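You operate a simulated robot arm through the tools that you are given. There is no shell and no other tool. Be economical: measure what you need, move in short steps, check, and stop when the job is done.

You run a simulated robot arm. Do the job below in one go: nothing can be reset, and whatever is moved stays where it is left.

Task
Try the orange-banded coupler on both plug gauges and sort it.
Fine: GO in and NO-GO out goes to the PASS tray, all else to the HOLD tray; shut the yellow cover again; leave the other couplers.

It is judged by the outcome, as a careful person would: the job done as asked, and still so three seconds after it is handed in. It fails if anything else is knocked over, pushed out of place, dropped, spilled or broken. Lids that push on must go on centred and level and be pressed home; caps that screw on are set level and turned clockwise until they are tight.

Robot
A 7-joint arm with a two-finger parallel gripper, fixed in place. Base frame: the origin is at the foot of the arm, x ahead of it, y to its left, z up; the work surface is at about z = 88. Units: cm, degrees, N and s.
With the tool pointing down near the work surface it reaches from about 24 to 68 cm from the base axis. Its first joint turns from -66.0 to 66.0 degrees. Payload 2.4 kg.
The TCP is the grasp point between the finger pads, 3 cm short of the fingertips. In the tool frame z runs along the fingers and y along their closing line. Largest opening 9.4 cm; finger width 2.8, thickness 1; the body of the gripper, 5 by 9.6 cm, starts 5.5 cm behind the TCP.
Orientation is told as [roll, pitch, yaw] about the base's x, y, z axes, in that order, counted from this pose: with the fingers straight down and closing along the base's y, the tool's x points along the base's -x, its y along +y and its z along -z.

Tools
- The arm moves only by the tool send_rows. Its argument "plan" is one flat list of numbers, 6 for each row, row after row: the shift along the tool's x, y, z in cm, then the turn, a rotation vector about the tool's x, y, z in degrees. In form: [tx, ty, tz, wx, wy, wz, tx, ty, tz, wx, wy, wz, ...]. A call has 1 to 20 rows; each row shifts and turns the commanded pose from where the row before left it, along the tool's axes as they then stand. "claw" is the closure in counts, from 0 (fully open) to 255 (shut), set as the call begins (left out, the last holds). Each row takes 0.2 s and may step no farther than 5 cm and 8.6 degrees from the row before; otherwise, or with a gripper value out of range, the whole call is refused. Where a pose cannot be reached the arm comes as near as it can. A force on the tool above 40 N (or 10 N above the force at the start of the call, whichever is more), or a blocked arm, ends the call early, and 0.2 s more pass. The fingers move at their own pace (about 15.3 cm/s each) and stop on an object; they squeeze with about 24 N. The grip force told is the motor's: it shows also when the fingers shut on nothing. Time passes only in rows, and 0.2 s behind the last, so rows that do not move let the fingers close. It gives the time, the measured TCP pose, the force on the tool (base axes), the opening and the grip force at its end, in the units of the frame above (readings bear some noise).
- Cameras (640 x 400 px; columns grow to the right, rows downward): "scene" is fixed at [4.31, 47.73, 145.61]; the picture's right is [-0.69, -0.72, 0.00], its down [-0.34, 0.33, -0.88] and it looks along [0.63, -0.61, -0.48] (base axes); focal length 319 px, centre (320, 200). "wrist" rides on the gripper at [7.6, 1.4, -10.3] in the tool frame; the picture's right is [-0.18, 0.98, 0.00], its down [-0.75, -0.14, -0.64] and it looks along [-0.63, -0.12, 0.77] (tool axes); focal length 243 px, centre (320, 200). There is no depth. A picture from a camera that has moved, and an enlarged one, comes with that camera's place and axes in the base frame and with its lens.
- grab_frame(camera): a new picture of that camera. It takes no simulated time.
- inspect(camera, box): a new picture of the part [left, top, right, bottom] of that camera's present view, enlarged. It takes no simulated time.
- hand_in(): hands the job in; it is judged then, once.

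Work in short steps. Places have to be worked out from the pictures, the camera data and where the tool is seen: move nearer, look again, correct. Check each grasp and each placing, and mend what went wrong. You have 120 turns and 76 pictures in all, those below and enlarged ones among them. Open the gripper and draw the arm clear of the work before you hand the job in, unless the task says otherwise; then end with one line.

The tools are called after "Call:" by a JSON object that holds its "op" and its "data". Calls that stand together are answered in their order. send_rows: Moves the arm, as the interface text tells. Its arguments: {"type":"object","properties":{"plan":{"type":"array"},"claw":{"type":"number"}},"required":["plan"]} The other tools are called the same way: grab_frame (camera) takes a picture; inspect (camera, box) takes an enlarged picture of a part of a camera's view; hand_in () hands the job in.

At the start:

```text
clock: 0.0
eef_pos: [42.77, -7.23, 126.48]
tcp_rot: [-0.1, 0.0, 0.0]
contact_force: [-0.1, -0.2, 0.2]
width: 9.43
finger_force: 0.0
```

scene: 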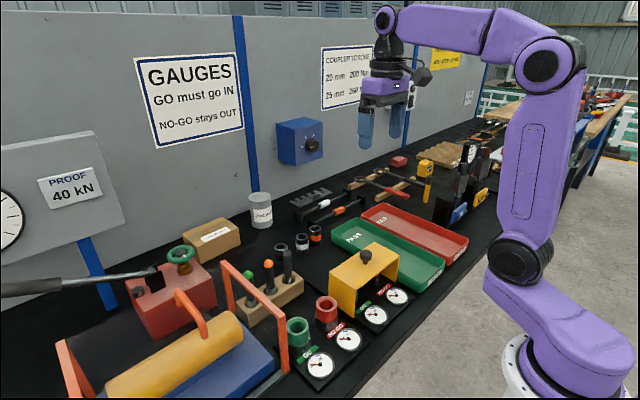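
wrist: 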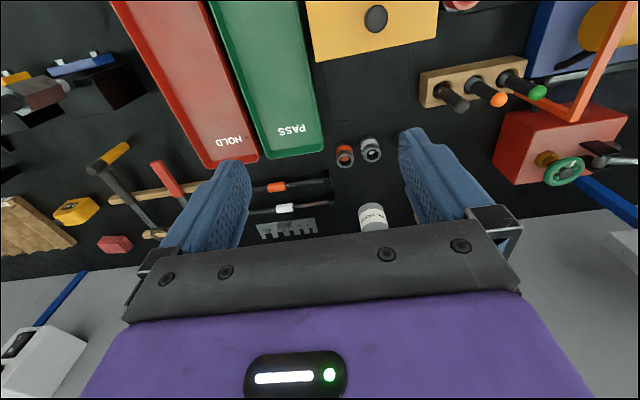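

I start by enlarging the parts of the scene with the couplers, gauges and cover.

Call:
{"op": "inspect", "data": {"camera": "scene", "box": [220, 180, 480, 390]}}

Call:
{"op": "inspect", "data": {"camera": "wrist", "box": [200, 0, 640, 240]}}

```text
1.90 times, centred on (350, 285) of scene
camera zoom: at [4.31, 47.73, 145.61], right [-0.69, -0.72, 0.0], down [-0.34, 0.33, -0.88], along [0.63, -0.61, -0.48], focal length 607 px, centre (263, 38)
```

zoom: 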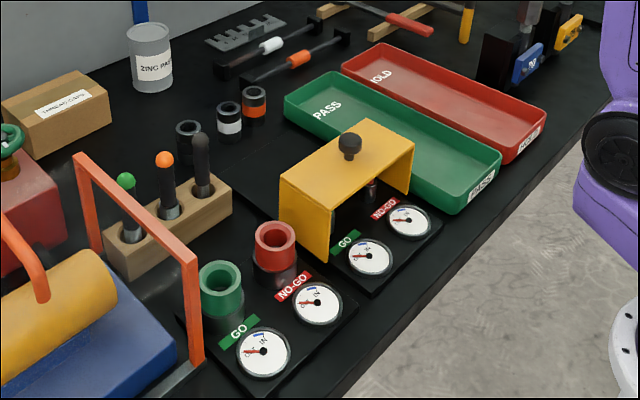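

```text
1.45 times, centred on (420, 120) of wrist
camera zoom: at [35.17, -5.85, 136.66], right [0.18, 0.98, 0.0], down [0.75, -0.14, 0.64], along [0.63, -0.12, -0.77], focal length 353 px, centre (174, 316)
```

zoom: 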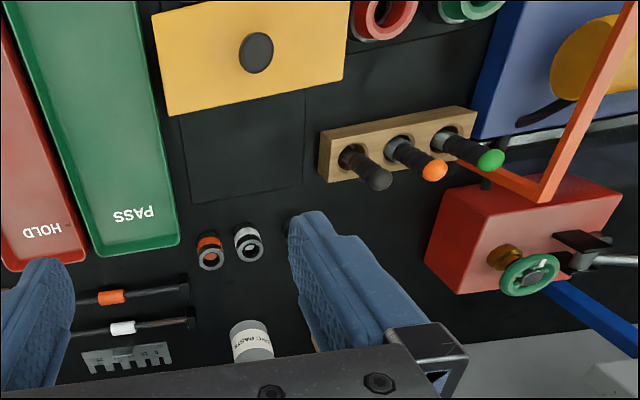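

The station under the yellow cover has GO and NO-GO dials, so it is probably the plug gauges. I move closer to see how the cover works.

Call:
{"op": "send_rows", "data": {"plan": [2.2, 1.5, 2.5, 0, 0, 0, 2.2, 1.5, 2.5, 0, 0, 0, 2.2, 1.5, 2.5, 0, 0, 0, 2.2, 1.5, 2.5, 0, 0, 0], "claw": 0}}

Call:
{"op": "grab_frame", "data": {"camera": "wrist"}}

Call:
{"op": "inspect", "data": {"camera": "scene", "box": [300, 220, 420, 335]}}

```text
clock: 1.0
eef_pos: [34.0, -1.09, 116.34]
tcp_rot: [0.0, 0.0, 0.0]
contact_force: [-0.4, -0.3, 0.3]
width: 9.39
finger_force: 0.0
```

```text
71 pictures are left
camera wrist: at [26.31, 0.24, 126.6], right [0.18, 0.98, 0.0], down [0.75, -0.14, 0.64], along [0.63, -0.12, -0.77], focal length 243 px, centre (320, 200)
```

wrist: 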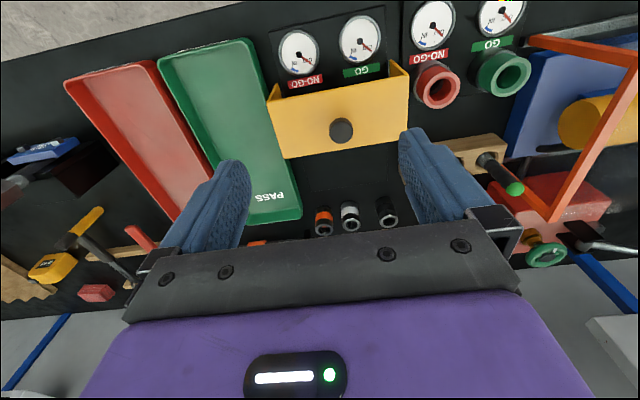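

```text
3.48 times, centred on (360, 278) of scene
camera zoom: at [4.31, 47.73, 145.61], right [-0.69, -0.72, 0.0], down [-0.34, 0.33, -0.88], along [0.63, -0.61, -0.48], focal length 1108 px, centre (181, -70)
```

zoom: 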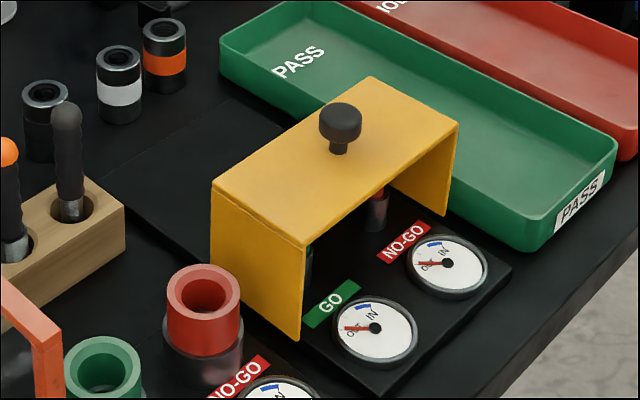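

The cover looks like a tunnel with no back wall. It sits over the two plugs, and the base plate continues behind it. I put the knob top at about (38.4, 0.4, 100.2), so I move above it and look.

Call:
{"op": "send_rows", "data": {"plan": [-2.2, 0.75, 4, 0, 0, 0, -2.2, 0.75, 4, 0, 0, 0, 0, 0, 3, 0, 0, 0]}}

Call:
{"op": "grab_frame", "data": {"camera": "wrist"}}

Call:
{"op": "inspect", "data": {"camera": "scene", "box": [300, 200, 440, 310]}}

```text
clock: 1.8
eef_pos: [38.48, 0.36, 105.47]
tcp_rot: [0.0, -0.1, 0.0]
contact_force: [-0.5, 0.7, 0.0]
width: 9.39
finger_force: 0.1
```

```text
69 pictures are left
camera wrist: at [30.81, 1.64, 115.63], right [0.18, 0.98, 0.0], down [0.75, -0.14, 0.64], along [0.63, -0.12, -0.77], focal length 243 px, centre (320, 200)
```

wrist: 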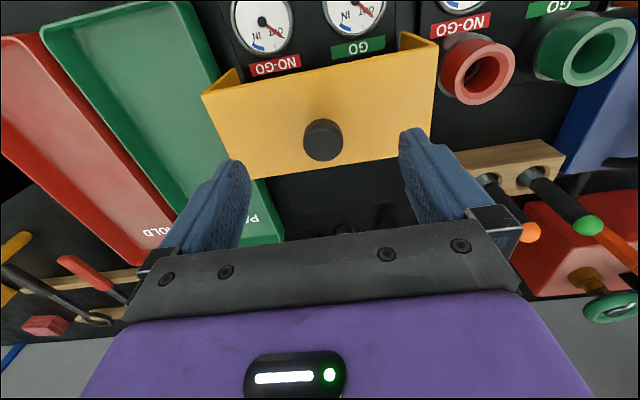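

```text
3.64 times, centred on (370, 255) of scene
camera zoom: at [4.31, 47.73, 145.61], right [-0.69, -0.72, 0.0], down [-0.34, 0.33, -0.88], along [0.63, -0.61, -0.48], focal length 1159 px, centre (138, 0)
```

zoom: 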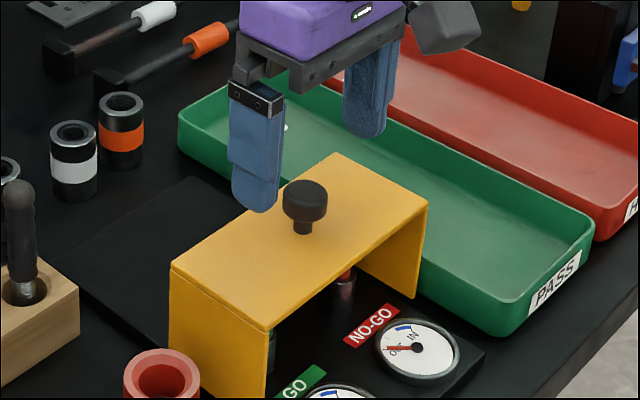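

The knob is centred at about (38.3, 0.4), right under the TCP. I go down so the fingertips stop just above the cover top, then close.

Call:
{"op": "send_rows", "data": {"plan": [0.1, 0, 2, 0, 0, 0, 0, 0, 2, 0, 0, 0, 0, 0, 0.3, 0, 0, 0]}}

Call:
{"op": "inspect", "data": {"camera": "scene", "box": [320, 210, 420, 280]}}

```text
clock: 2.6
eef_pos: [38.28, 0.29, 101.11]
tcp_rot: [0.0, 0.0, 0.1]
contact_force: [0.0, 0.5, -0.1]
width: 9.39
finger_force: 0.1
```

```text
5.71 times, centred on (370, 245) of scene
camera zoom: at [4.31, 47.73, 145.61], right [-0.69, -0.72, 0.0], down [-0.34, 0.33, -0.88], along [0.63, -0.61, -0.48], focal length 1821 px, centre (34, -57)
```

zoom: 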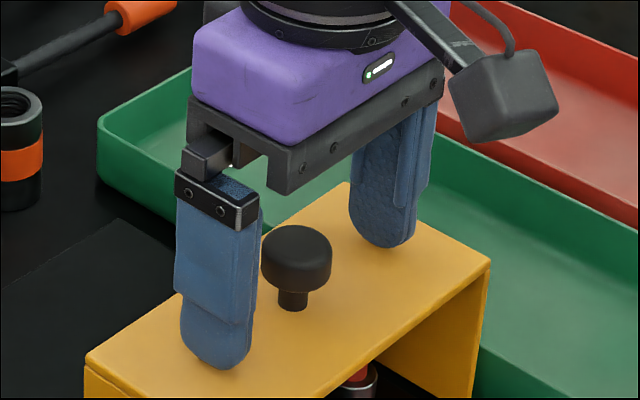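

The fingers straddle the knob and clear the cover. I close on it.

Call:
{"op": "send_rows", "data": {"plan": [0, 0, 0, 0, 0, 0, 0, 0, 0, 0, 0, 0, 0, 0, 0, 0, 0, 0], "claw": 255}}

Call:
{"op": "inspect", "data": {"camera": "scene", "box": [320, 210, 420, 280]}}

```text
clock: 3.4
eef_pos: [38.33, 0.45, 101.08]
tcp_rot: [0.1, 0.0, 0.2]
contact_force: [0.6, 25.1, -8.1]
width: 2.78
finger_force: 45.4
```

```text
5.71 times, centred on (370, 245) of scene
camera zoom: at [4.31, 47.81, 145.58], right [-0.69, -0.72, 0.0], down [-0.34, 0.33, -0.88], along [0.63, -0.61, -0.48], focal length 1821 px, centre (34, -57)
```

zoom: 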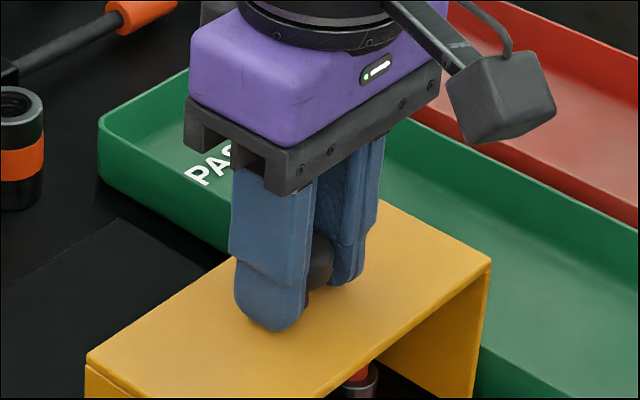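

The grip holds, but a 25 N side force suggests the cover runs in guides and the knob is slightly toward +y. I ease that way.

Call:
{"op": "send_rows", "data": {"plan": [0, 0.15, 0, 0, 0, 0, 0, 0, 0, 0, 0, 0]}}

```text
clock: 4.0
eef_pos: [38.33, 0.49, 101.1]
tcp_rot: [0.1, -0.1, 0.1]
contact_force: [0.4, 22.6, -9.2]
width: 2.74
finger_force: 45.0
```

The force eased only a little, so I ease further in small steps.

Call:
{"op": "send_rows", "data": {"plan": [0, 0.2, 0, 0, 0, 0, 0, 0.2, 0, 0, 0, 0, 0, 0, 0, 0, 0, 0]}}

```text
clock: 4.8
eef_pos: [38.33, 0.58, 101.01]
tcp_rot: [0.0, 0.0, -0.2]
contact_force: [0.0, -18.7, -4.6]
width: 2.75
finger_force: 45.0
```

Call:
{"op": "send_rows", "data": {"plan": [0, -0.18, 0, 0, 0, 0, 0, 0, 0, 0, 0, 0]}}

```text
clock: 5.4
eef_pos: [38.39, 0.52, 101.16]
tcp_rot: [0.0, 0.0, -0.1]
contact_force: [-1.2, -22.5, 2.1]
width: 2.75
finger_force: 45.2
```

The side force stays near -20 N, which looks like stick-slip in the guides. I try a small slide back toward +x.

Call:
{"op": "send_rows", "data": {"plan": [-0.4, -0.1, 0, 0, 0, 0, -0.4, 0, 0, 0, 0, 0, -0.4, 0, 0, 0, 0, 0]}}

Call:
{"op": "inspect", "data": {"camera": "scene", "box": [300, 210, 440, 310]}}

```text
clock: 6.2
eef_pos: [39.58, 0.53, 101.01]
tcp_rot: [0.0, 0.1, 0.2]
contact_force: [-1.6, -18.7, 0.7]
width: 2.74
finger_force: 44.5
```

```text
4.00 times, centred on (370, 260) of scene
camera zoom: at [4.3, 47.68, 145.63], right [-0.69, -0.72, 0.0], down [-0.34, 0.33, -0.88], along [0.63, -0.61, -0.48], focal length 1274 px, centre (120, -40)
```

zoom: 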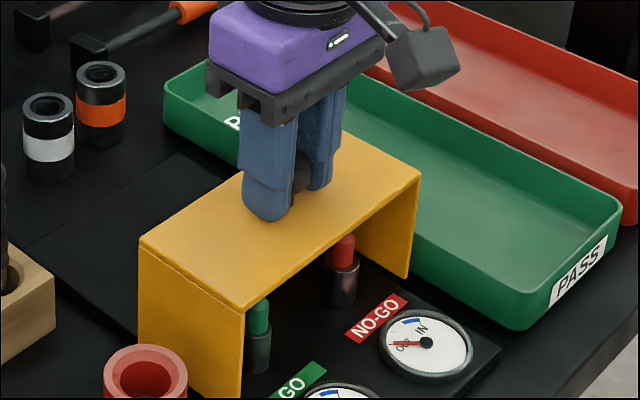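

It slides freely along +x and the plugs are appearing, GO green and NO-GO red. I keep sliding, watching the force.

Call:
{"op": "send_rows", "data": {"plan": [-1, 0, 0, 0, 0, 0, -1, 0, 0, 0, 0, 0, -1, 0, 0, 0, 0, 0, -1, 0, 0, 0, 0, 0, -1, 0, 0, 0, 0, 0, 0, 0, 0, 0, 0, 0]}}

Call:
{"op": "inspect", "data": {"camera": "scene", "box": [270, 200, 430, 310]}}

```text
clock: 7.6
eef_pos: [44.4, 0.54, 101.22]
tcp_rot: [-0.1, 0.1, 0.0]
contact_force: [0.3, -16.3, -12.8]
width: 2.75
finger_force: 44.8
```

```text
3.64 times, centred on (350, 255) of scene
camera zoom: at [4.32, 47.69, 145.62], right [-0.69, -0.72, 0.0], down [-0.34, 0.33, -0.88], along [0.63, -0.61, -0.48], focal length 1159 px, centre (211, 0)
```

zoom: 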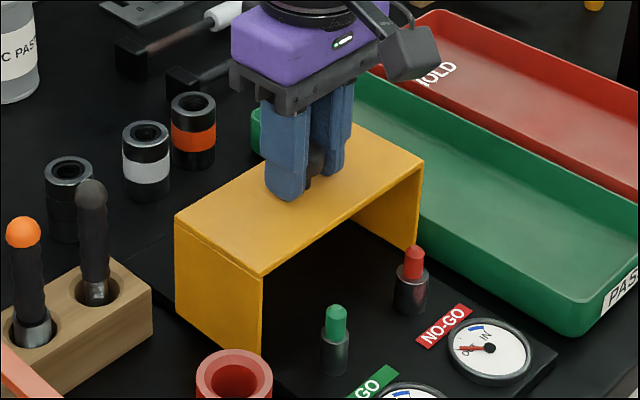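

It is still free. Another 4.5 cm will clear the plugs fully and stay short of the couplers.

Call:
{"op": "send_rows", "data": {"plan": [-1, 0, 0, 0, 0, 0, -1, 0, 0, 0, 0, 0, -1, 0, 0, 0, 0, 0, -1, 0, 0, 0, 0, 0, -0.5, 0, 0, 0, 0, 0, 0, 0, 0, 0, 0, 0]}}

Call:
{"op": "inspect", "data": {"camera": "scene", "box": [270, 190, 430, 330]}}

```text
clock: 9.0
eef_pos: [49.08, 0.64, 101.09]
tcp_rot: [0.0, 0.1, 0.0]
contact_force: [-0.9, -13.0, 2.7]
width: 2.77
finger_force: 44.4
```

```text
2.86 times, centred on (350, 260) of scene
camera zoom: at [4.3, 47.69, 145.62], right [-0.69, -0.72, 0.0], down [-0.34, 0.33, -0.88], along [0.63, -0.61, -0.48], focal length 910 px, centre (234, 29)
```

zoom: 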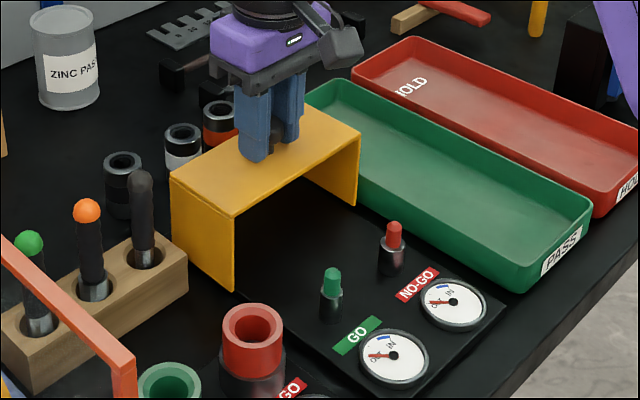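

The cover is clear of both plugs, which I put at about (38.2, 3.7) and (38.0, -3.8). I release the knob, rise, and look toward the couplers.

Call:
{"op": "send_rows", "data": {"plan": [0, 0, 0, 0, 0, 0, 0, 0, 0, 0, 0, 0, 0, 0, -4, 0, 0, 0, 0, 0, -4, 0, 0, 0, 0, 0, -3, 0, 0, 0], "claw": 100}}

Call:
{"op": "grab_frame", "data": {"camera": "wrist"}}

Call:
{"op": "inspect", "data": {"camera": "scene", "box": [270, 190, 430, 330]}}

```text
clock: 10.2
eef_pos: [48.91, 0.49, 112.19]
tcp_rot: [0.0, 0.0, 0.1]
contact_force: [-0.1, 0.0, -0.2]
width: 5.73
finger_force: 0.0
```

```text
62 pictures are left
camera wrist: at [41.34, 1.86, 122.44], right [0.18, 0.98, 0.0], down [0.75, -0.14, 0.64], along [0.63, -0.12, -0.77], focal length 243 px, centre (320, 200)
```

wrist: 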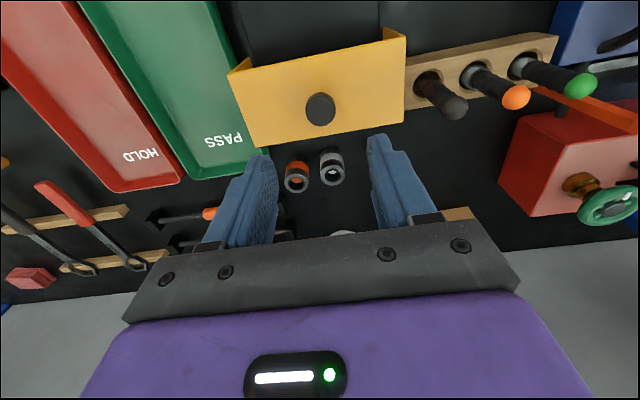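

```text
2.86 times, centred on (350, 260) of scene
camera zoom: at [4.31, 47.73, 145.61], right [-0.69, -0.72, 0.0], down [-0.34, 0.33, -0.88], along [0.63, -0.61, -0.48], focal length 910 px, centre (234, 29)
```

zoom: 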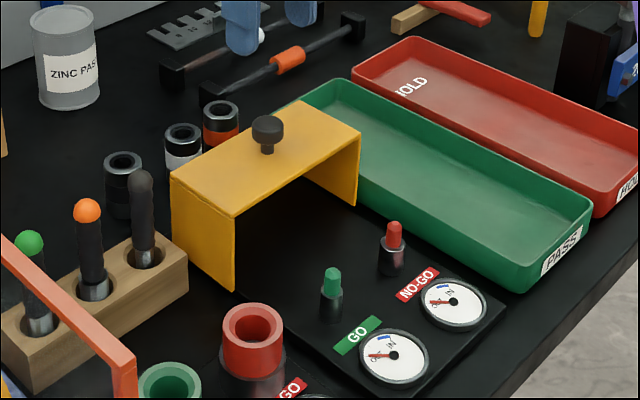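

The cover stayed put. The two views put the orange coupler's top at about (61.8, -5.8, 93), with a diameter near 3.8 and the white one close by at y≈0. I move above it and yaw 90° so the fingers close along x, clear of the neighbour.

Call:
{"op": "send_rows", "data": {"plan": [-4.3, -2.1, 0, 0, 0, 0, -4.3, -2.1, 0, 0, 0, 0, -4.3, -2.1, 0, 0, 0, 0, 0, 0, 0, 0, 0, 8.2, 0, 0, 0, 0, 0, 8.2, 0, 0, 0, 0, 0, 8.2, 0, 0, 0, 0, 0, 8.2, 0, 0, 0, 0, 0, 8.2, 0, 0, 0, 0, 0, 8.2, 0, 0, 0, 0, 0, 8.2, 0, 0, 0, 0, 0, 8.2, 0, 0, 0, 0, 0, 8.2, 0, 0, 0, 0, 0, 8.2, 0, 0, 0, 0, 0, 8.0, 0, 0, 0, 0, 0, 0], "claw": 70}}

Call:
{"op": "grab_frame", "data": {"camera": "wrist"}}

Call:
{"op": "grab_frame", "data": {"camera": "scene"}}

```text
clock: 13.4
eef_pos: [61.97, -5.7, 112.26]
tcp_rot: [0.0, 0.1, -90.1]
contact_force: [0.9, 1.1, 0.1]
width: 6.81
finger_force: 0.1
```

```text
60 pictures are left
camera wrist: at [63.33, 1.83, 122.37], right [0.98, -0.19, 0.0], down [-0.14, -0.75, 0.64], along [-0.12, -0.63, -0.77], focal length 243 px, centre (320, 200)
```

wrist: 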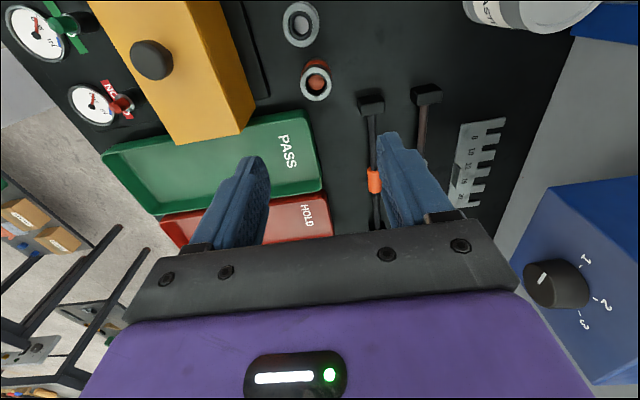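

```text
59 pictures are left
```

scene: 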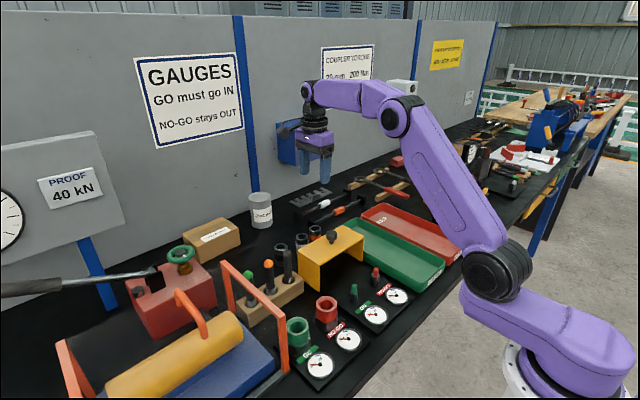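

I place the orange coupler at about (61.55, -5.95). Its bore looks reddish, so I check that.

Call:
{"op": "inspect", "data": {"camera": "wrist", "box": [260, 0, 380, 120]}}

Call:
{"op": "inspect", "data": {"camera": "scene", "box": [260, 210, 340, 270]}}

```text
3.33 times, centred on (320, 60) of wrist
camera zoom: at [63.33, 1.83, 122.37], right [0.98, -0.19, 0.0], down [-0.14, -0.75, 0.64], along [-0.12, -0.63, -0.77], focal length 809 px, centre (320, 667)
```

zoom: 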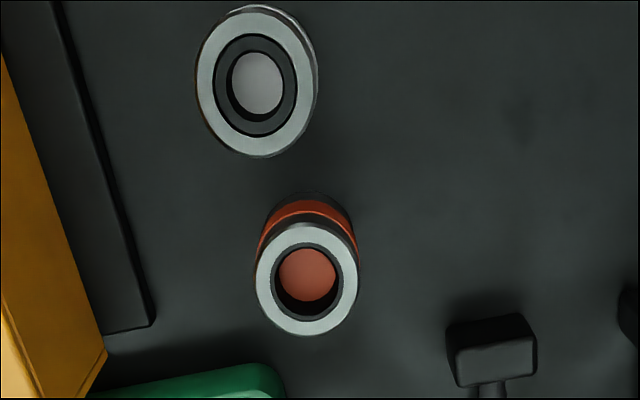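

```text
6.67 times, centred on (300, 240) of scene
camera zoom: at [4.31, 47.73, 145.61], right [-0.69, -0.72, 0.0], down [-0.34, 0.33, -0.88], along [0.63, -0.61, -0.48], focal length 2124 px, centre (453, -67)
```

zoom: 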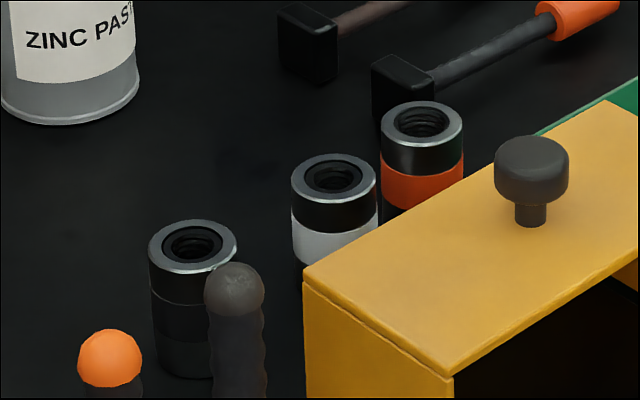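

The bore is threaded with a coloured web partway down, which looks normal. I descend around the coupler and pause higher up to check the centring.

Call:
{"op": "send_rows", "data": {"plan": [-0.25, -0.4, 4, 0, 0, 0, 0, 0, 4, 0, 0, 0, 0, 0, 4.2, 0, 0, 0, 0, 0, 0, 0, 0, 0]}}

Call:
{"op": "grab_frame", "data": {"camera": "wrist"}}

Call:
{"op": "inspect", "data": {"camera": "scene", "box": [260, 190, 360, 260]}}

```text
clock: 14.4
eef_pos: [61.52, -6.16, 99.94]
tcp_rot: [-0.1, 0.0, -89.9]
contact_force: [-0.8, 0.4, 0.1]
width: 6.83
finger_force: 0.0
```

```text
56 pictures are left
camera wrist: at [62.93, 1.47, 110.13], right [0.98, -0.18, 0.0], down [-0.14, -0.75, 0.64], along [-0.12, -0.63, -0.77], focal length 243 px, centre (320, 200)
```

wrist: 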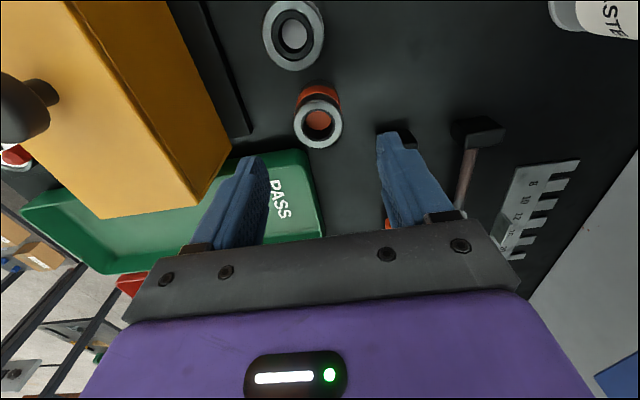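

```text
5.71 times, centred on (310, 225) of scene
camera zoom: at [4.31, 47.73, 145.61], right [-0.69, -0.72, 0.0], down [-0.34, 0.33, -0.88], along [0.63, -0.61, -0.48], focal length 1821 px, centre (377, 57)
```

zoom: 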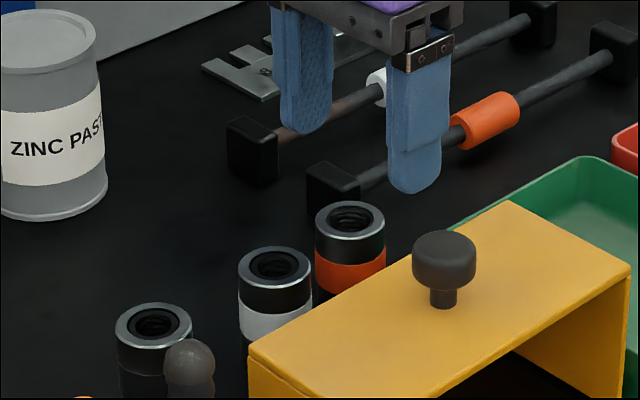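

The closer view gives y≈-5.6 and confirms x≈61.45. I correct y and descend to grip height, then check before closing.

Call:
{"op": "send_rows", "data": {"plan": [0.5, 0, 2, 0, 0, 0, 0, 0, 3, 0, 0, 0, 0, 0, 2.6, 0, 0, 0, 0, 0, 0, 0, 0, 0]}}

Call:
{"op": "grab_frame", "data": {"camera": "wrist"}}

Call:
{"op": "inspect", "data": {"camera": "scene", "box": [260, 190, 360, 260]}}

```text
clock: 15.4
eef_pos: [61.39, -5.56, 92.3]
tcp_rot: [0.0, 0.0, -90.0]
contact_force: [-0.8, -0.3, 0.5]
width: 6.82
finger_force: 0.1
```

```text
54 pictures are left
camera wrist: at [62.85, 2.06, 102.58], right [0.98, -0.18, 0.0], down [-0.14, -0.75, 0.64], along [-0.12, -0.63, -0.77], focal length 243 px, centre (320, 200)
```

wrist: 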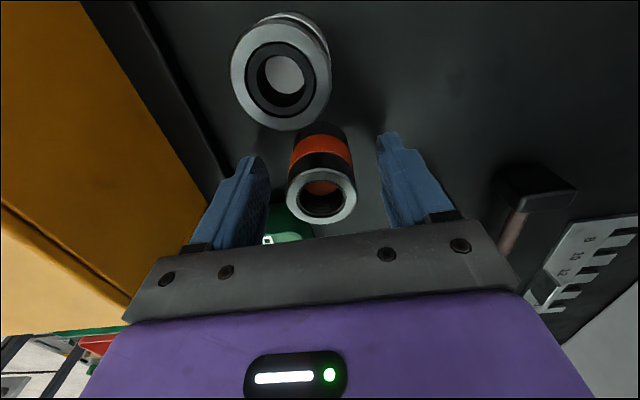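

```text
5.71 times, centred on (310, 225) of scene
camera zoom: at [4.31, 47.73, 145.61], right [-0.69, -0.72, 0.0], down [-0.34, 0.33, -0.88], along [0.63, -0.61, -0.48], focal length 1821 px, centre (377, 57)
```

zoom: 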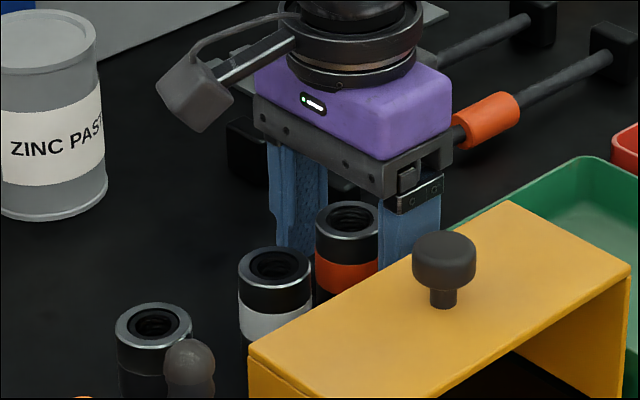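

The coupler is centred between the fingers and the neighbour is clear. I close.

Call:
{"op": "send_rows", "data": {"plan": [0, 0, 0, 0, 0, 0, 0, 0, 0, 0, 0, 0, 0, 0, 0, 0, 0, 0], "claw": 255}}

Call:
{"op": "grab_frame", "data": {"camera": "wrist"}}

```text
clock: 16.2
eef_pos: [61.54, -5.46, 92.36]
tcp_rot: [-0.1, 0.0, -90.0]
contact_force: [-0.3, 0.0, -0.2]
width: 3.36
finger_force: 24.1
```

```text
52 pictures are left
camera wrist: at [62.85, 2.06, 102.61], right [0.98, -0.18, 0.0], down [-0.14, -0.75, 0.64], along [-0.12, -0.63, -0.77], focal length 243 px, centre (320, 200)
```

wrist: 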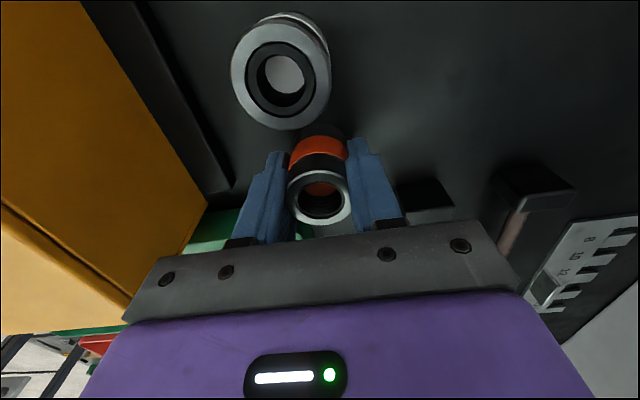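

Grip is firm at 3.36 cm. I lift it straight up and check.

Call:
{"op": "send_rows", "data": {"plan": [0, 0, -3, 0, 0, 0, 0, 0, -5, 0, 0, 0, 0, 0, -5, 0, 0, 0, 0, 0, -5, 0, 0, 0, 0, 0, 0, 0, 0, 0]}}

Call:
{"op": "grab_frame", "data": {"camera": "wrist"}}

Call:
{"op": "inspect", "data": {"camera": "scene", "box": [250, 140, 410, 260]}}

```text
clock: 17.4
eef_pos: [61.4, -5.48, 110.36]
tcp_rot: [0.0, 0.1, -90.1]
contact_force: [0.3, -0.3, -2.6]
width: 3.38
finger_force: 23.4
```

```text
51 pictures are left
camera wrist: at [62.91, 2.02, 120.65], right [0.98, -0.18, 0.0], down [-0.14, -0.75, 0.64], along [-0.12, -0.63, -0.77], focal length 243 px, centre (320, 200)
```

wrist: 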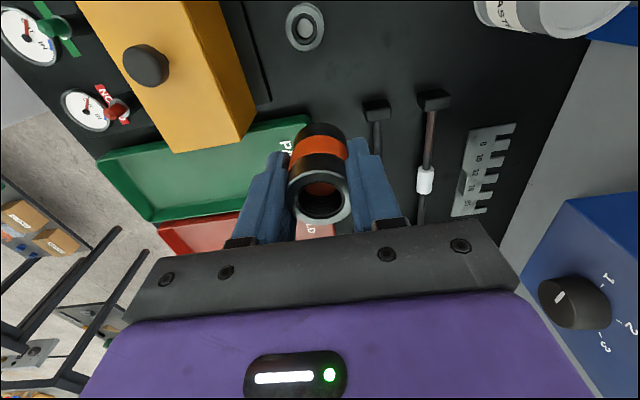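

```text
3.33 times, centred on (330, 200) of scene
camera zoom: at [4.31, 47.73, 145.61], right [-0.69, -0.72, 0.0], down [-0.34, 0.33, -0.88], along [0.63, -0.61, -0.48], focal length 1062 px, centre (287, 200)
```

zoom: 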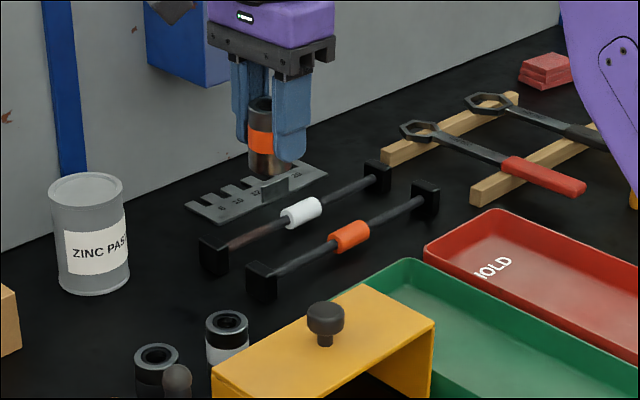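

The coupler is lifted cleanly and the others are undisturbed. I carry it over the cover at this height to above the GO plug.

Call:
{"op": "send_rows", "data": {"plan": [1.53, -3.87, 0, 0, 0, 0, 1.53, -3.87, 0, 0, 0, 0, 1.53, -3.87, 0, 0, 0, 0, 1.53, -3.87, 0, 0, 0, 0, 1.53, -3.87, 0, 0, 0, 0, 1.53, -3.87, 0, 0, 0, 0, 0, 0, 0, 0, 0, 0, 0, 0, 5, 0, 0, 0, 0, 0, 3, 0, 0, 0, 0, 0, 0, 0, 0, 0]}}

Call:
{"op": "grab_frame", "data": {"camera": "wrist"}}

Call:
{"op": "inspect", "data": {"camera": "scene", "box": [310, 220, 430, 330]}}

```text
clock: 19.6
eef_pos: [38.33, 3.75, 102.31]
tcp_rot: [0.0, 0.0, -90.1]
contact_force: [-0.1, 0.4, -2.4]
width: 3.34
finger_force: 24.0
```

```text
49 pictures are left
camera wrist: at [39.71, 11.24, 112.49], right [0.98, -0.18, 0.0], down [-0.14, -0.75, 0.64], along [-0.12, -0.63, -0.77], focal length 243 px, centre (320, 200)
```

wrist: 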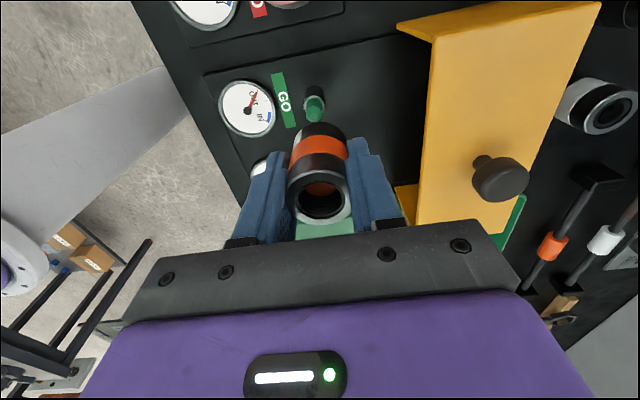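

```text
3.64 times, centred on (370, 275) of scene
camera zoom: at [4.31, 47.73, 145.61], right [-0.69, -0.72, 0.0], down [-0.34, 0.33, -0.88], along [0.63, -0.61, -0.48], focal length 1159 px, centre (138, -73)
```

zoom: 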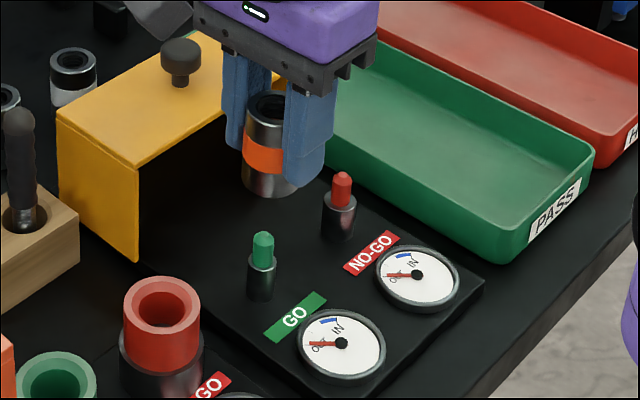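

Holding above GO, I need precise alignment, so I enlarge the wrist view of the plug and coupler.

Call:
{"op": "inspect", "data": {"camera": "wrist", "box": [270, 70, 370, 230]}}

Call:
{"op": "inspect", "data": {"camera": "scene", "box": [365, 240, 405, 305]}}

```text
2.50 times, centred on (320, 150) of wrist
camera zoom: at [39.71, 11.24, 112.49], right [0.98, -0.18, 0.0], down [-0.14, -0.75, 0.64], along [-0.12, -0.63, -0.77], focal length 606 px, centre (320, 325)
```

zoom: 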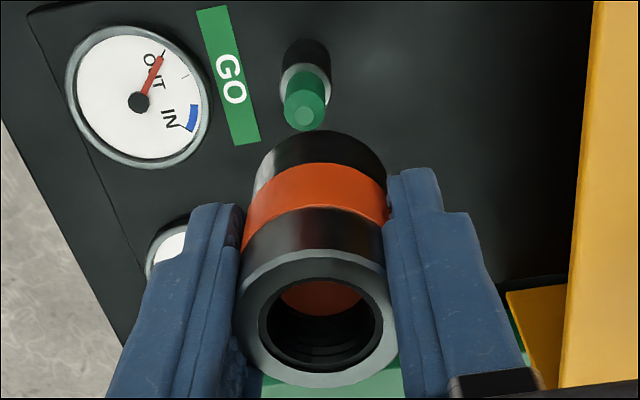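

```text
6.15 times, centred on (385, 272) of scene
camera zoom: at [4.31, 47.73, 145.61], right [-0.69, -0.72, 0.0], down [-0.34, 0.33, -0.88], along [0.63, -0.61, -0.48], focal length 1961 px, centre (-80, -246)
```

zoom: 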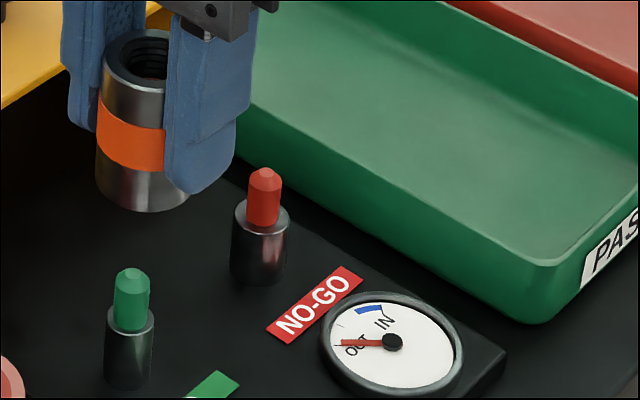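

I estimate the plug tip at (37.95, 4.25, 94) and the coupler axis at (38.2, 3.7). I shift by (-0.28, +0.5), lower to just above the tip, and look again.

Call:
{"op": "send_rows", "data": {"plan": [0.5, -0.28, 0, 0, 0, 0, 0, 0, 2, 0, 0, 0, 0, 0, 1.2, 0, 0, 0, 0, 0, 0, 0, 0, 0]}}

Call:
{"op": "inspect", "data": {"camera": "wrist", "box": [270, 70, 370, 230]}}

Call:
{"op": "inspect", "data": {"camera": "scene", "box": [365, 240, 405, 305]}}

```text
clock: 20.6
eef_pos: [38.11, 4.24, 99.12]
tcp_rot: [0.0, 0.0, -89.8]
contact_force: [0.3, -0.1, -1.7]
width: 3.33
finger_force: 24.0
```

```text
2.50 times, centred on (320, 150) of wrist
camera zoom: at [39.42, 11.78, 109.3], right [0.98, -0.18, 0.0], down [-0.14, -0.75, 0.64], along [-0.12, -0.63, -0.77], focal length 606 px, centre (320, 325)
```

zoom: 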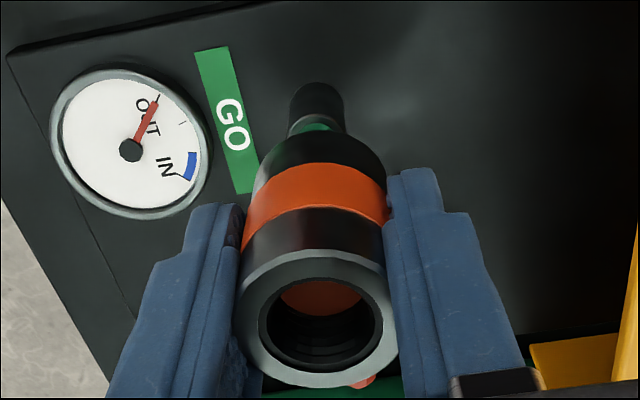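

```text
6.15 times, centred on (385, 272) of scene
camera zoom: at [4.31, 47.73, 145.61], right [-0.69, -0.72, 0.0], down [-0.34, 0.33, -0.88], along [0.63, -0.61, -0.48], focal length 1961 px, centre (-80, -246)
```

zoom: 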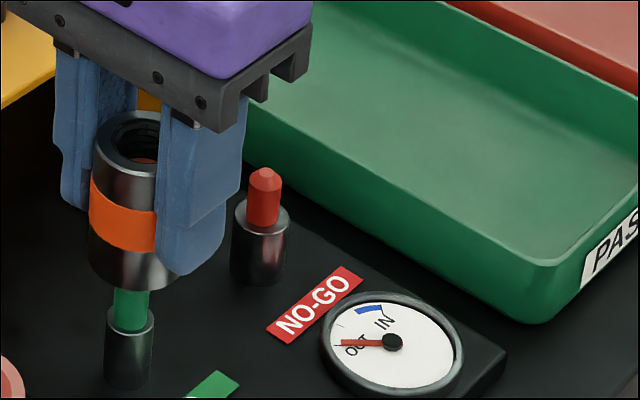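

The axes agree to within about 1 mm. I nudge +0.1 in y and lower slowly, watching the force.

Call:
{"op": "send_rows", "data": {"plan": [0.1, 0, 0.4, 0, 0, 0, 0, 0, 0.5, 0, 0, 0, 0, 0, 0.5, 0, 0, 0, 0, 0, 0.5, 0, 0, 0, 0, 0, 0, 0, 0, 0]}}

Call:
{"op": "inspect", "data": {"camera": "scene", "box": [365, 240, 405, 305]}}

```text
clock: 21.8
eef_pos: [37.97, 4.37, 97.2]
tcp_rot: [0.0, 0.0, -89.9]
contact_force: [-0.5, 0.1, -2.7]
width: 3.37
finger_force: 23.8
```

```text
6.15 times, centred on (385, 272) of scene
camera zoom: at [4.31, 47.73, 145.61], right [-0.69, -0.72, 0.0], down [-0.34, 0.33, -0.88], along [0.63, -0.61, -0.48], focal length 1961 px, centre (-80, -246)
```

zoom: 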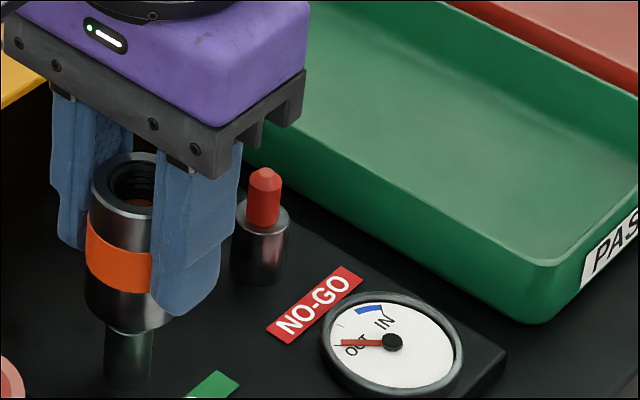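

The pilot has entered freely. I continue down over the gauging cylinder.

Call:
{"op": "send_rows", "data": {"plan": [0, 0, 0.4, 0, 0, 0, 0, 0, 0.4, 0, 0, 0, 0, 0, 0.4, 0, 0, 0, 0, 0, 0.4, 0, 0, 0, 0, 0, 0.4, 0, 0, 0, 0, 0, 0, 0, 0, 0]}}

Call:
{"op": "inspect", "data": {"camera": "scene", "box": [345, 250, 415, 330]}}

```text
clock: 23.2
eef_pos: [37.87, 4.46, 95.21]
tcp_rot: [-0.1, -0.1, -89.9]
contact_force: [-3.4, 5.0, -0.6]
width: 3.35
finger_force: 23.6
```

```text
5.00 times, centred on (380, 290) of scene
camera zoom: at [4.3, 47.75, 145.6], right [-0.69, -0.72, 0.0], down [-0.34, 0.33, -0.88], along [0.63, -0.61, -0.48], focal length 1593 px, centre (20, -250)
```

zoom: 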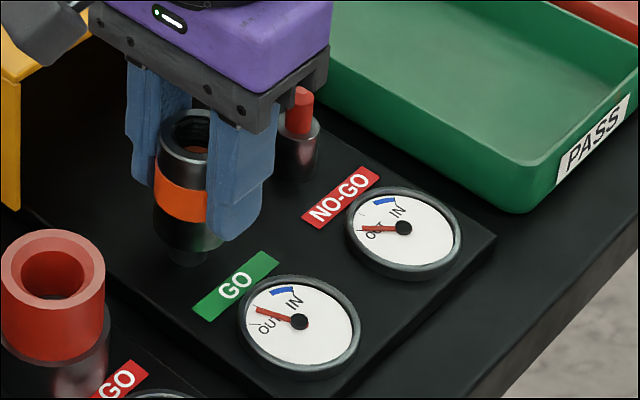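

It is sliding on and the GO needle has started to move. I follow the slight lateral force and continue.

Call:
{"op": "send_rows", "data": {"plan": [0.1, -0.08, 0.3, 0, 0, 0, 0, 0, 0.4, 0, 0, 0, 0, 0, 0.4, 0, 0, 0, 0, 0, 0.4, 0, 0, 0, 0, 0, 0, 0, 0, 0]}}

Call:
{"op": "inspect", "data": {"camera": "scene", "box": [345, 250, 415, 330]}}

```text
clock: 24.4
eef_pos: [38.0, 4.29, 93.77]
tcp_rot: [0.0, 0.0, -89.9]
contact_force: [0.7, -0.1, -3.3]
width: 3.37
finger_force: 24.1
```

```text
5.00 times, centred on (380, 290) of scene
camera zoom: at [4.31, 47.73, 145.61], right [-0.69, -0.72, 0.0], down [-0.34, 0.33, -0.88], along [0.63, -0.61, -0.48], focal length 1593 px, centre (20, -250)
```

zoom: 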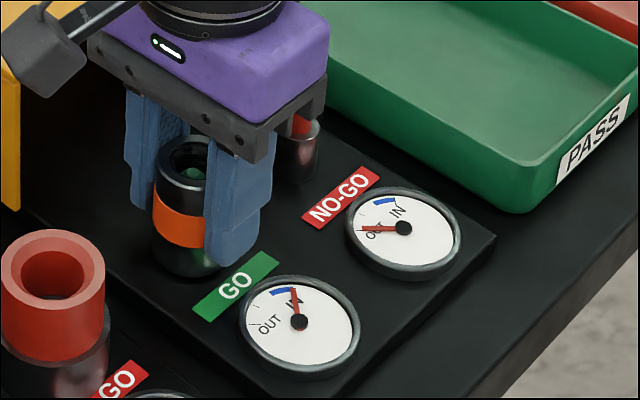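

The GO needle is at the edge of the blue IN zone. I press gently the last few millimetres.

Call:
{"op": "send_rows", "data": {"plan": [0, 0, 0.2, 0, 0, 0, 0, 0, 0.2, 0, 0, 0, 0, 0, 0, 0, 0, 0]}}

Call:
{"op": "inspect", "data": {"camera": "scene", "box": [345, 250, 415, 330]}}

```text
clock: 25.2
eef_pos: [37.91, 4.36, 93.31]
tcp_rot: [0.2, 0.0, -90.0]
contact_force: [-1.9, 0.5, 26.6]
width: 3.36
finger_force: 24.0
```

```text
5.00 times, centred on (380, 290) of scene
camera zoom: at [4.27, 47.73, 145.61], right [-0.69, -0.72, 0.0], down [-0.34, 0.33, -0.88], along [0.63, -0.61, -0.48], focal length 1593 px, centre (20, -250)
```

zoom: 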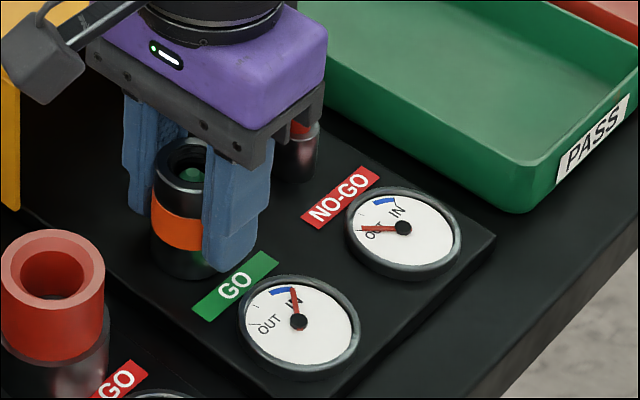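

The coupler is bottomed, with 26 N of upward force. I read the dial closely.

Call:
{"op": "inspect", "data": {"camera": "scene", "box": [385, 290, 421, 328]}}

Call:
{"op": "inspect", "data": {"camera": "wrist", "box": [180, 60, 380, 220]}}

```text
10.53 times, centred on (403, 309) of scene
camera zoom: at [4.27, 47.73, 145.61], right [-0.69, -0.72, 0.0], down [-0.34, 0.33, -0.88], along [0.63, -0.61, -0.48], focal length 3354 px, centre (-554, -947)
```

zoom: 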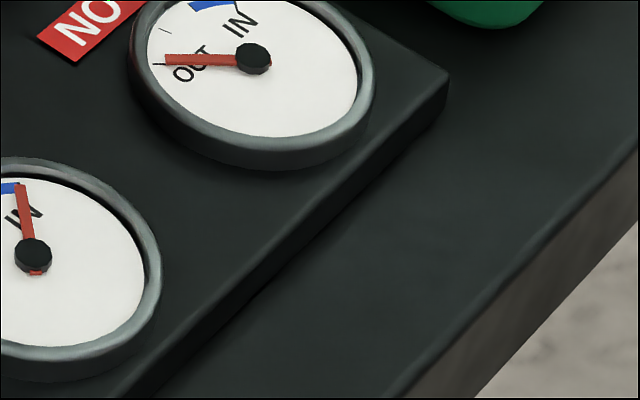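

```text
2.50 times, centred on (280, 140) of wrist
camera zoom: at [39.31, 11.97, 103.61], right [0.98, -0.18, 0.0], down [-0.14, -0.75, 0.64], along [-0.12, -0.63, -0.77], focal length 606 px, centre (420, 350)
```

zoom: 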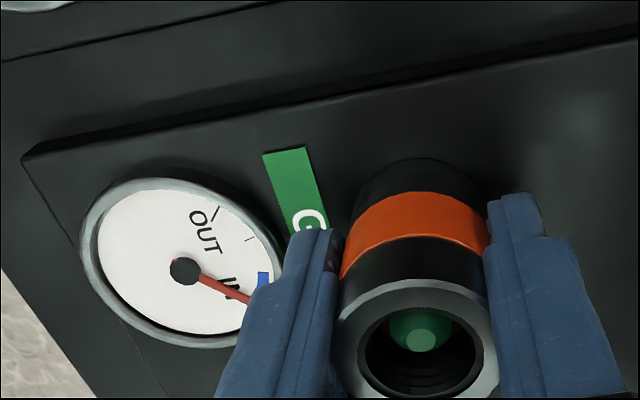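

The GO needle is fully in the IN zone, so GO goes in. I raise it straight off and move over the NO-GO plug, about 8 cm toward -y.

Call:
{"op": "send_rows", "data": {"plan": [0, 0, -1, 0, 0, 0, 0, 0, -1, 0, 0, 0, 0, 0, -2, 0, 0, 0, 0, 0, -2, 0, 0, 0, 0, 0, -2, 0, 0, 0, 0, 0, 0, 0, 0, 0, -4, 0, 0, 0, 0, 0, -3.97, 0, 0, 0, 0, 0, 0, 0, 1, 0, 0, 0, 0, 0, 0, 0, 0, 0]}}

Call:
{"op": "inspect", "data": {"camera": "wrist", "box": [270, 70, 370, 230]}}

Call:
{"op": "inspect", "data": {"camera": "scene", "box": [365, 230, 435, 310]}}

```text
clock: 27.4
eef_pos: [37.73, -3.57, 100.46]
tcp_rot: [0.0, -0.1, -89.9]
contact_force: [-0.6, 0.0, -3.1]
width: 3.33
finger_force: 24.4
```

```text
2.50 times, centred on (320, 150) of wrist
camera zoom: at [39.23, 3.92, 110.6], right [0.98, -0.18, 0.0], down [-0.14, -0.75, 0.64], along [-0.12, -0.63, -0.77], focal length 606 px, centre (320, 325)
```

zoom: 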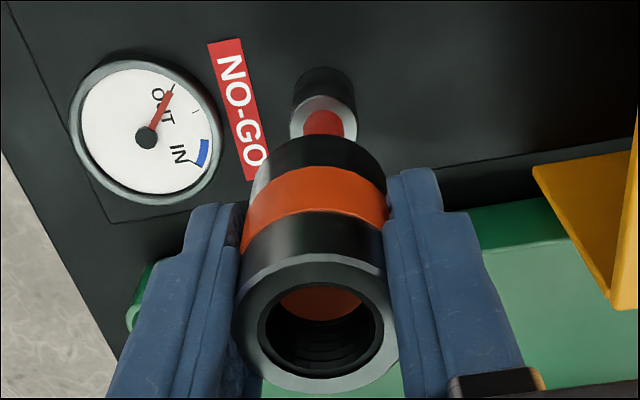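

```text
5.00 times, centred on (400, 270) of scene
camera zoom: at [4.31, 47.73, 145.61], right [-0.69, -0.72, 0.0], down [-0.34, 0.33, -0.88], along [0.63, -0.61, -0.48], focal length 1593 px, centre (-80, -150)
```

zoom: 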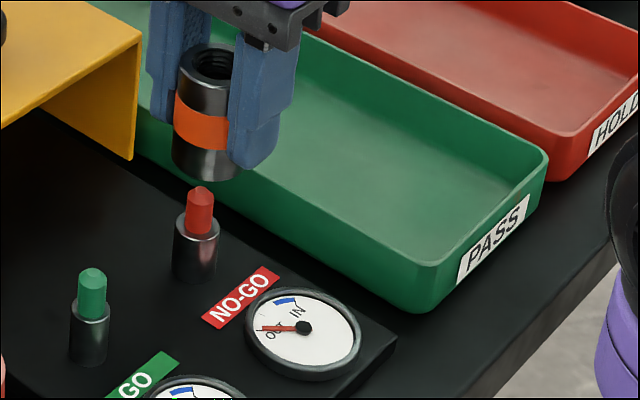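

The coupler sits about 0.2 low in x and 0.1 low in y. I correct that and lower to just above the tip.

Call:
{"op": "send_rows", "data": {"plan": [0.1, 0.2, 0.7, 0, 0, 0, 0, 0, 0.7, 0, 0, 0, 0, 0, 0, 0, 0, 0]}}

Call:
{"op": "inspect", "data": {"camera": "scene", "box": [365, 230, 435, 310]}}

Call:
{"op": "inspect", "data": {"camera": "wrist", "box": [270, 70, 370, 230]}}

```text
clock: 28.2
eef_pos: [38.1, -3.55, 99.03]
tcp_rot: [0.0, 0.0, -89.9]
contact_force: [-0.6, -0.2, -3.0]
width: 3.36
finger_force: 23.8
```

```text
5.00 times, centred on (400, 270) of scene
camera zoom: at [4.31, 47.73, 145.61], right [-0.69, -0.72, 0.0], down [-0.34, 0.33, -0.88], along [0.63, -0.61, -0.48], focal length 1593 px, centre (-80, -150)
```

zoom: 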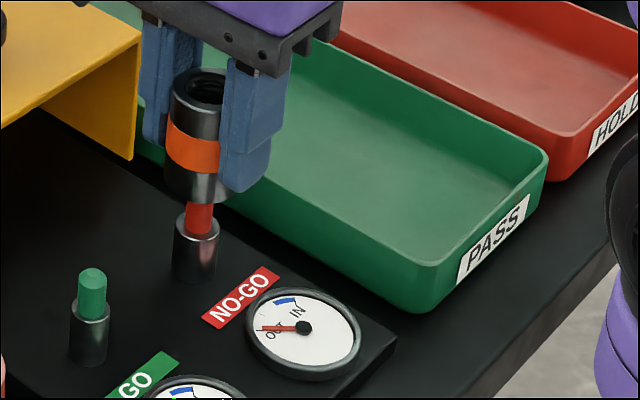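

```text
2.50 times, centred on (320, 150) of wrist
camera zoom: at [39.46, 4.04, 109.16], right [0.98, -0.18, 0.0], down [-0.14, -0.75, 0.64], along [-0.12, -0.63, -0.77], focal length 606 px, centre (320, 325)
```

zoom: 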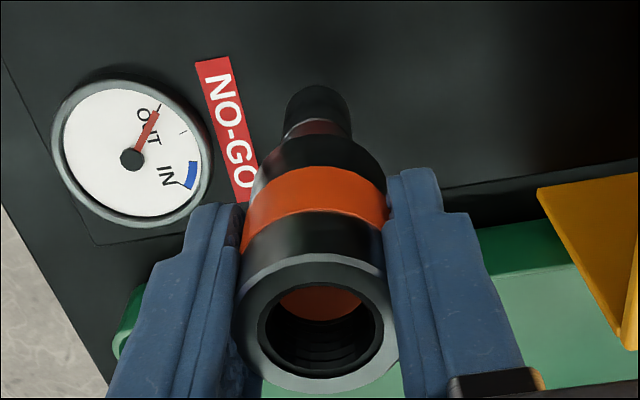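

Both views show the axes aligned. I lower slowly onto the NO-GO plug.

Call:
{"op": "send_rows", "data": {"plan": [0, 0, 0.4, 0, 0, 0, 0, 0, 0.4, 0, 0, 0, 0, 0, 0.4, 0, 0, 0, 0, 0, 0.4, 0, 0, 0, 0, 0, 0.4, 0, 0, 0, 0, 0, 0.2, 0, 0, 0, 0, 0, 0, 0, 0, 0]}}

Call:
{"op": "inspect", "data": {"camera": "scene", "box": [365, 230, 435, 310]}}

```text
clock: 29.8
eef_pos: [38.11, -3.42, 96.71]
tcp_rot: [0.0, 0.0, -89.9]
contact_force: [-0.1, 0.6, -2.5]
width: 3.33
finger_force: 24.1
```

```text
5.00 times, centred on (400, 270) of scene
camera zoom: at [4.31, 47.73, 145.61], right [-0.69, -0.72, 0.0], down [-0.34, 0.33, -0.88], along [0.63, -0.61, -0.48], focal length 1593 px, centre (-80, -150)
```

zoom: 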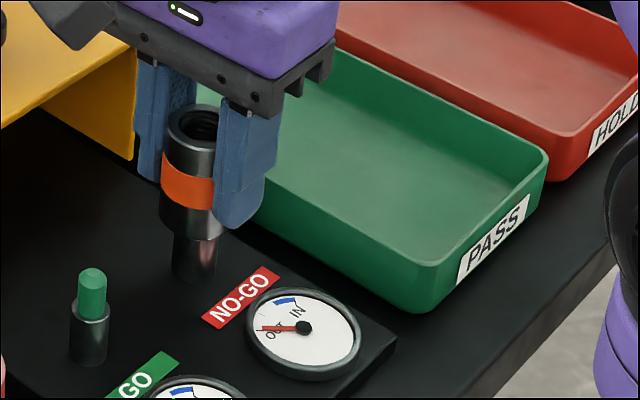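

Near the shoulder with no resistance yet, so I continue in finer steps.

Call:
{"op": "send_rows", "data": {"plan": [0, 0, 0.2, 0, 0, 0, 0, 0, 0.2, 0, 0, 0, 0, 0, 0.2, 0, 0, 0, 0, 0, 0.2, 0, 0, 0, 0, 0, 0, 0, 0, 0]}}

Call:
{"op": "inspect", "data": {"camera": "scene", "box": [365, 230, 435, 310]}}

```text
clock: 31.0
eef_pos: [38.34, -3.46, 96.01]
tcp_rot: [0.1, 0.0, -89.9]
contact_force: [-0.4, 2.5, 23.3]
width: 3.38
finger_force: 24.3
```

```text
5.00 times, centred on (400, 270) of scene
camera zoom: at [4.28, 47.74, 145.6], right [-0.69, -0.72, 0.0], down [-0.34, 0.33, -0.88], along [0.63, -0.61, -0.48], focal length 1593 px, centre (-80, -150)
```

zoom: 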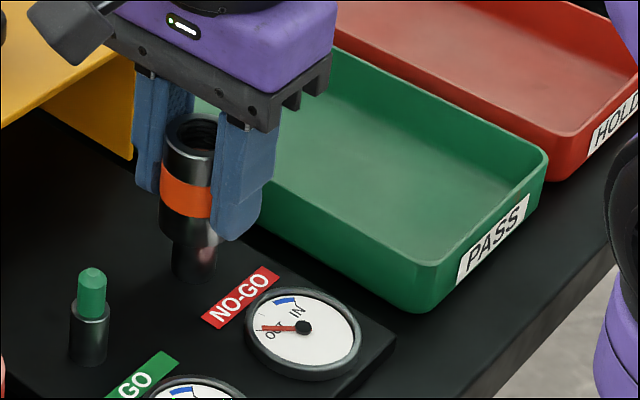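

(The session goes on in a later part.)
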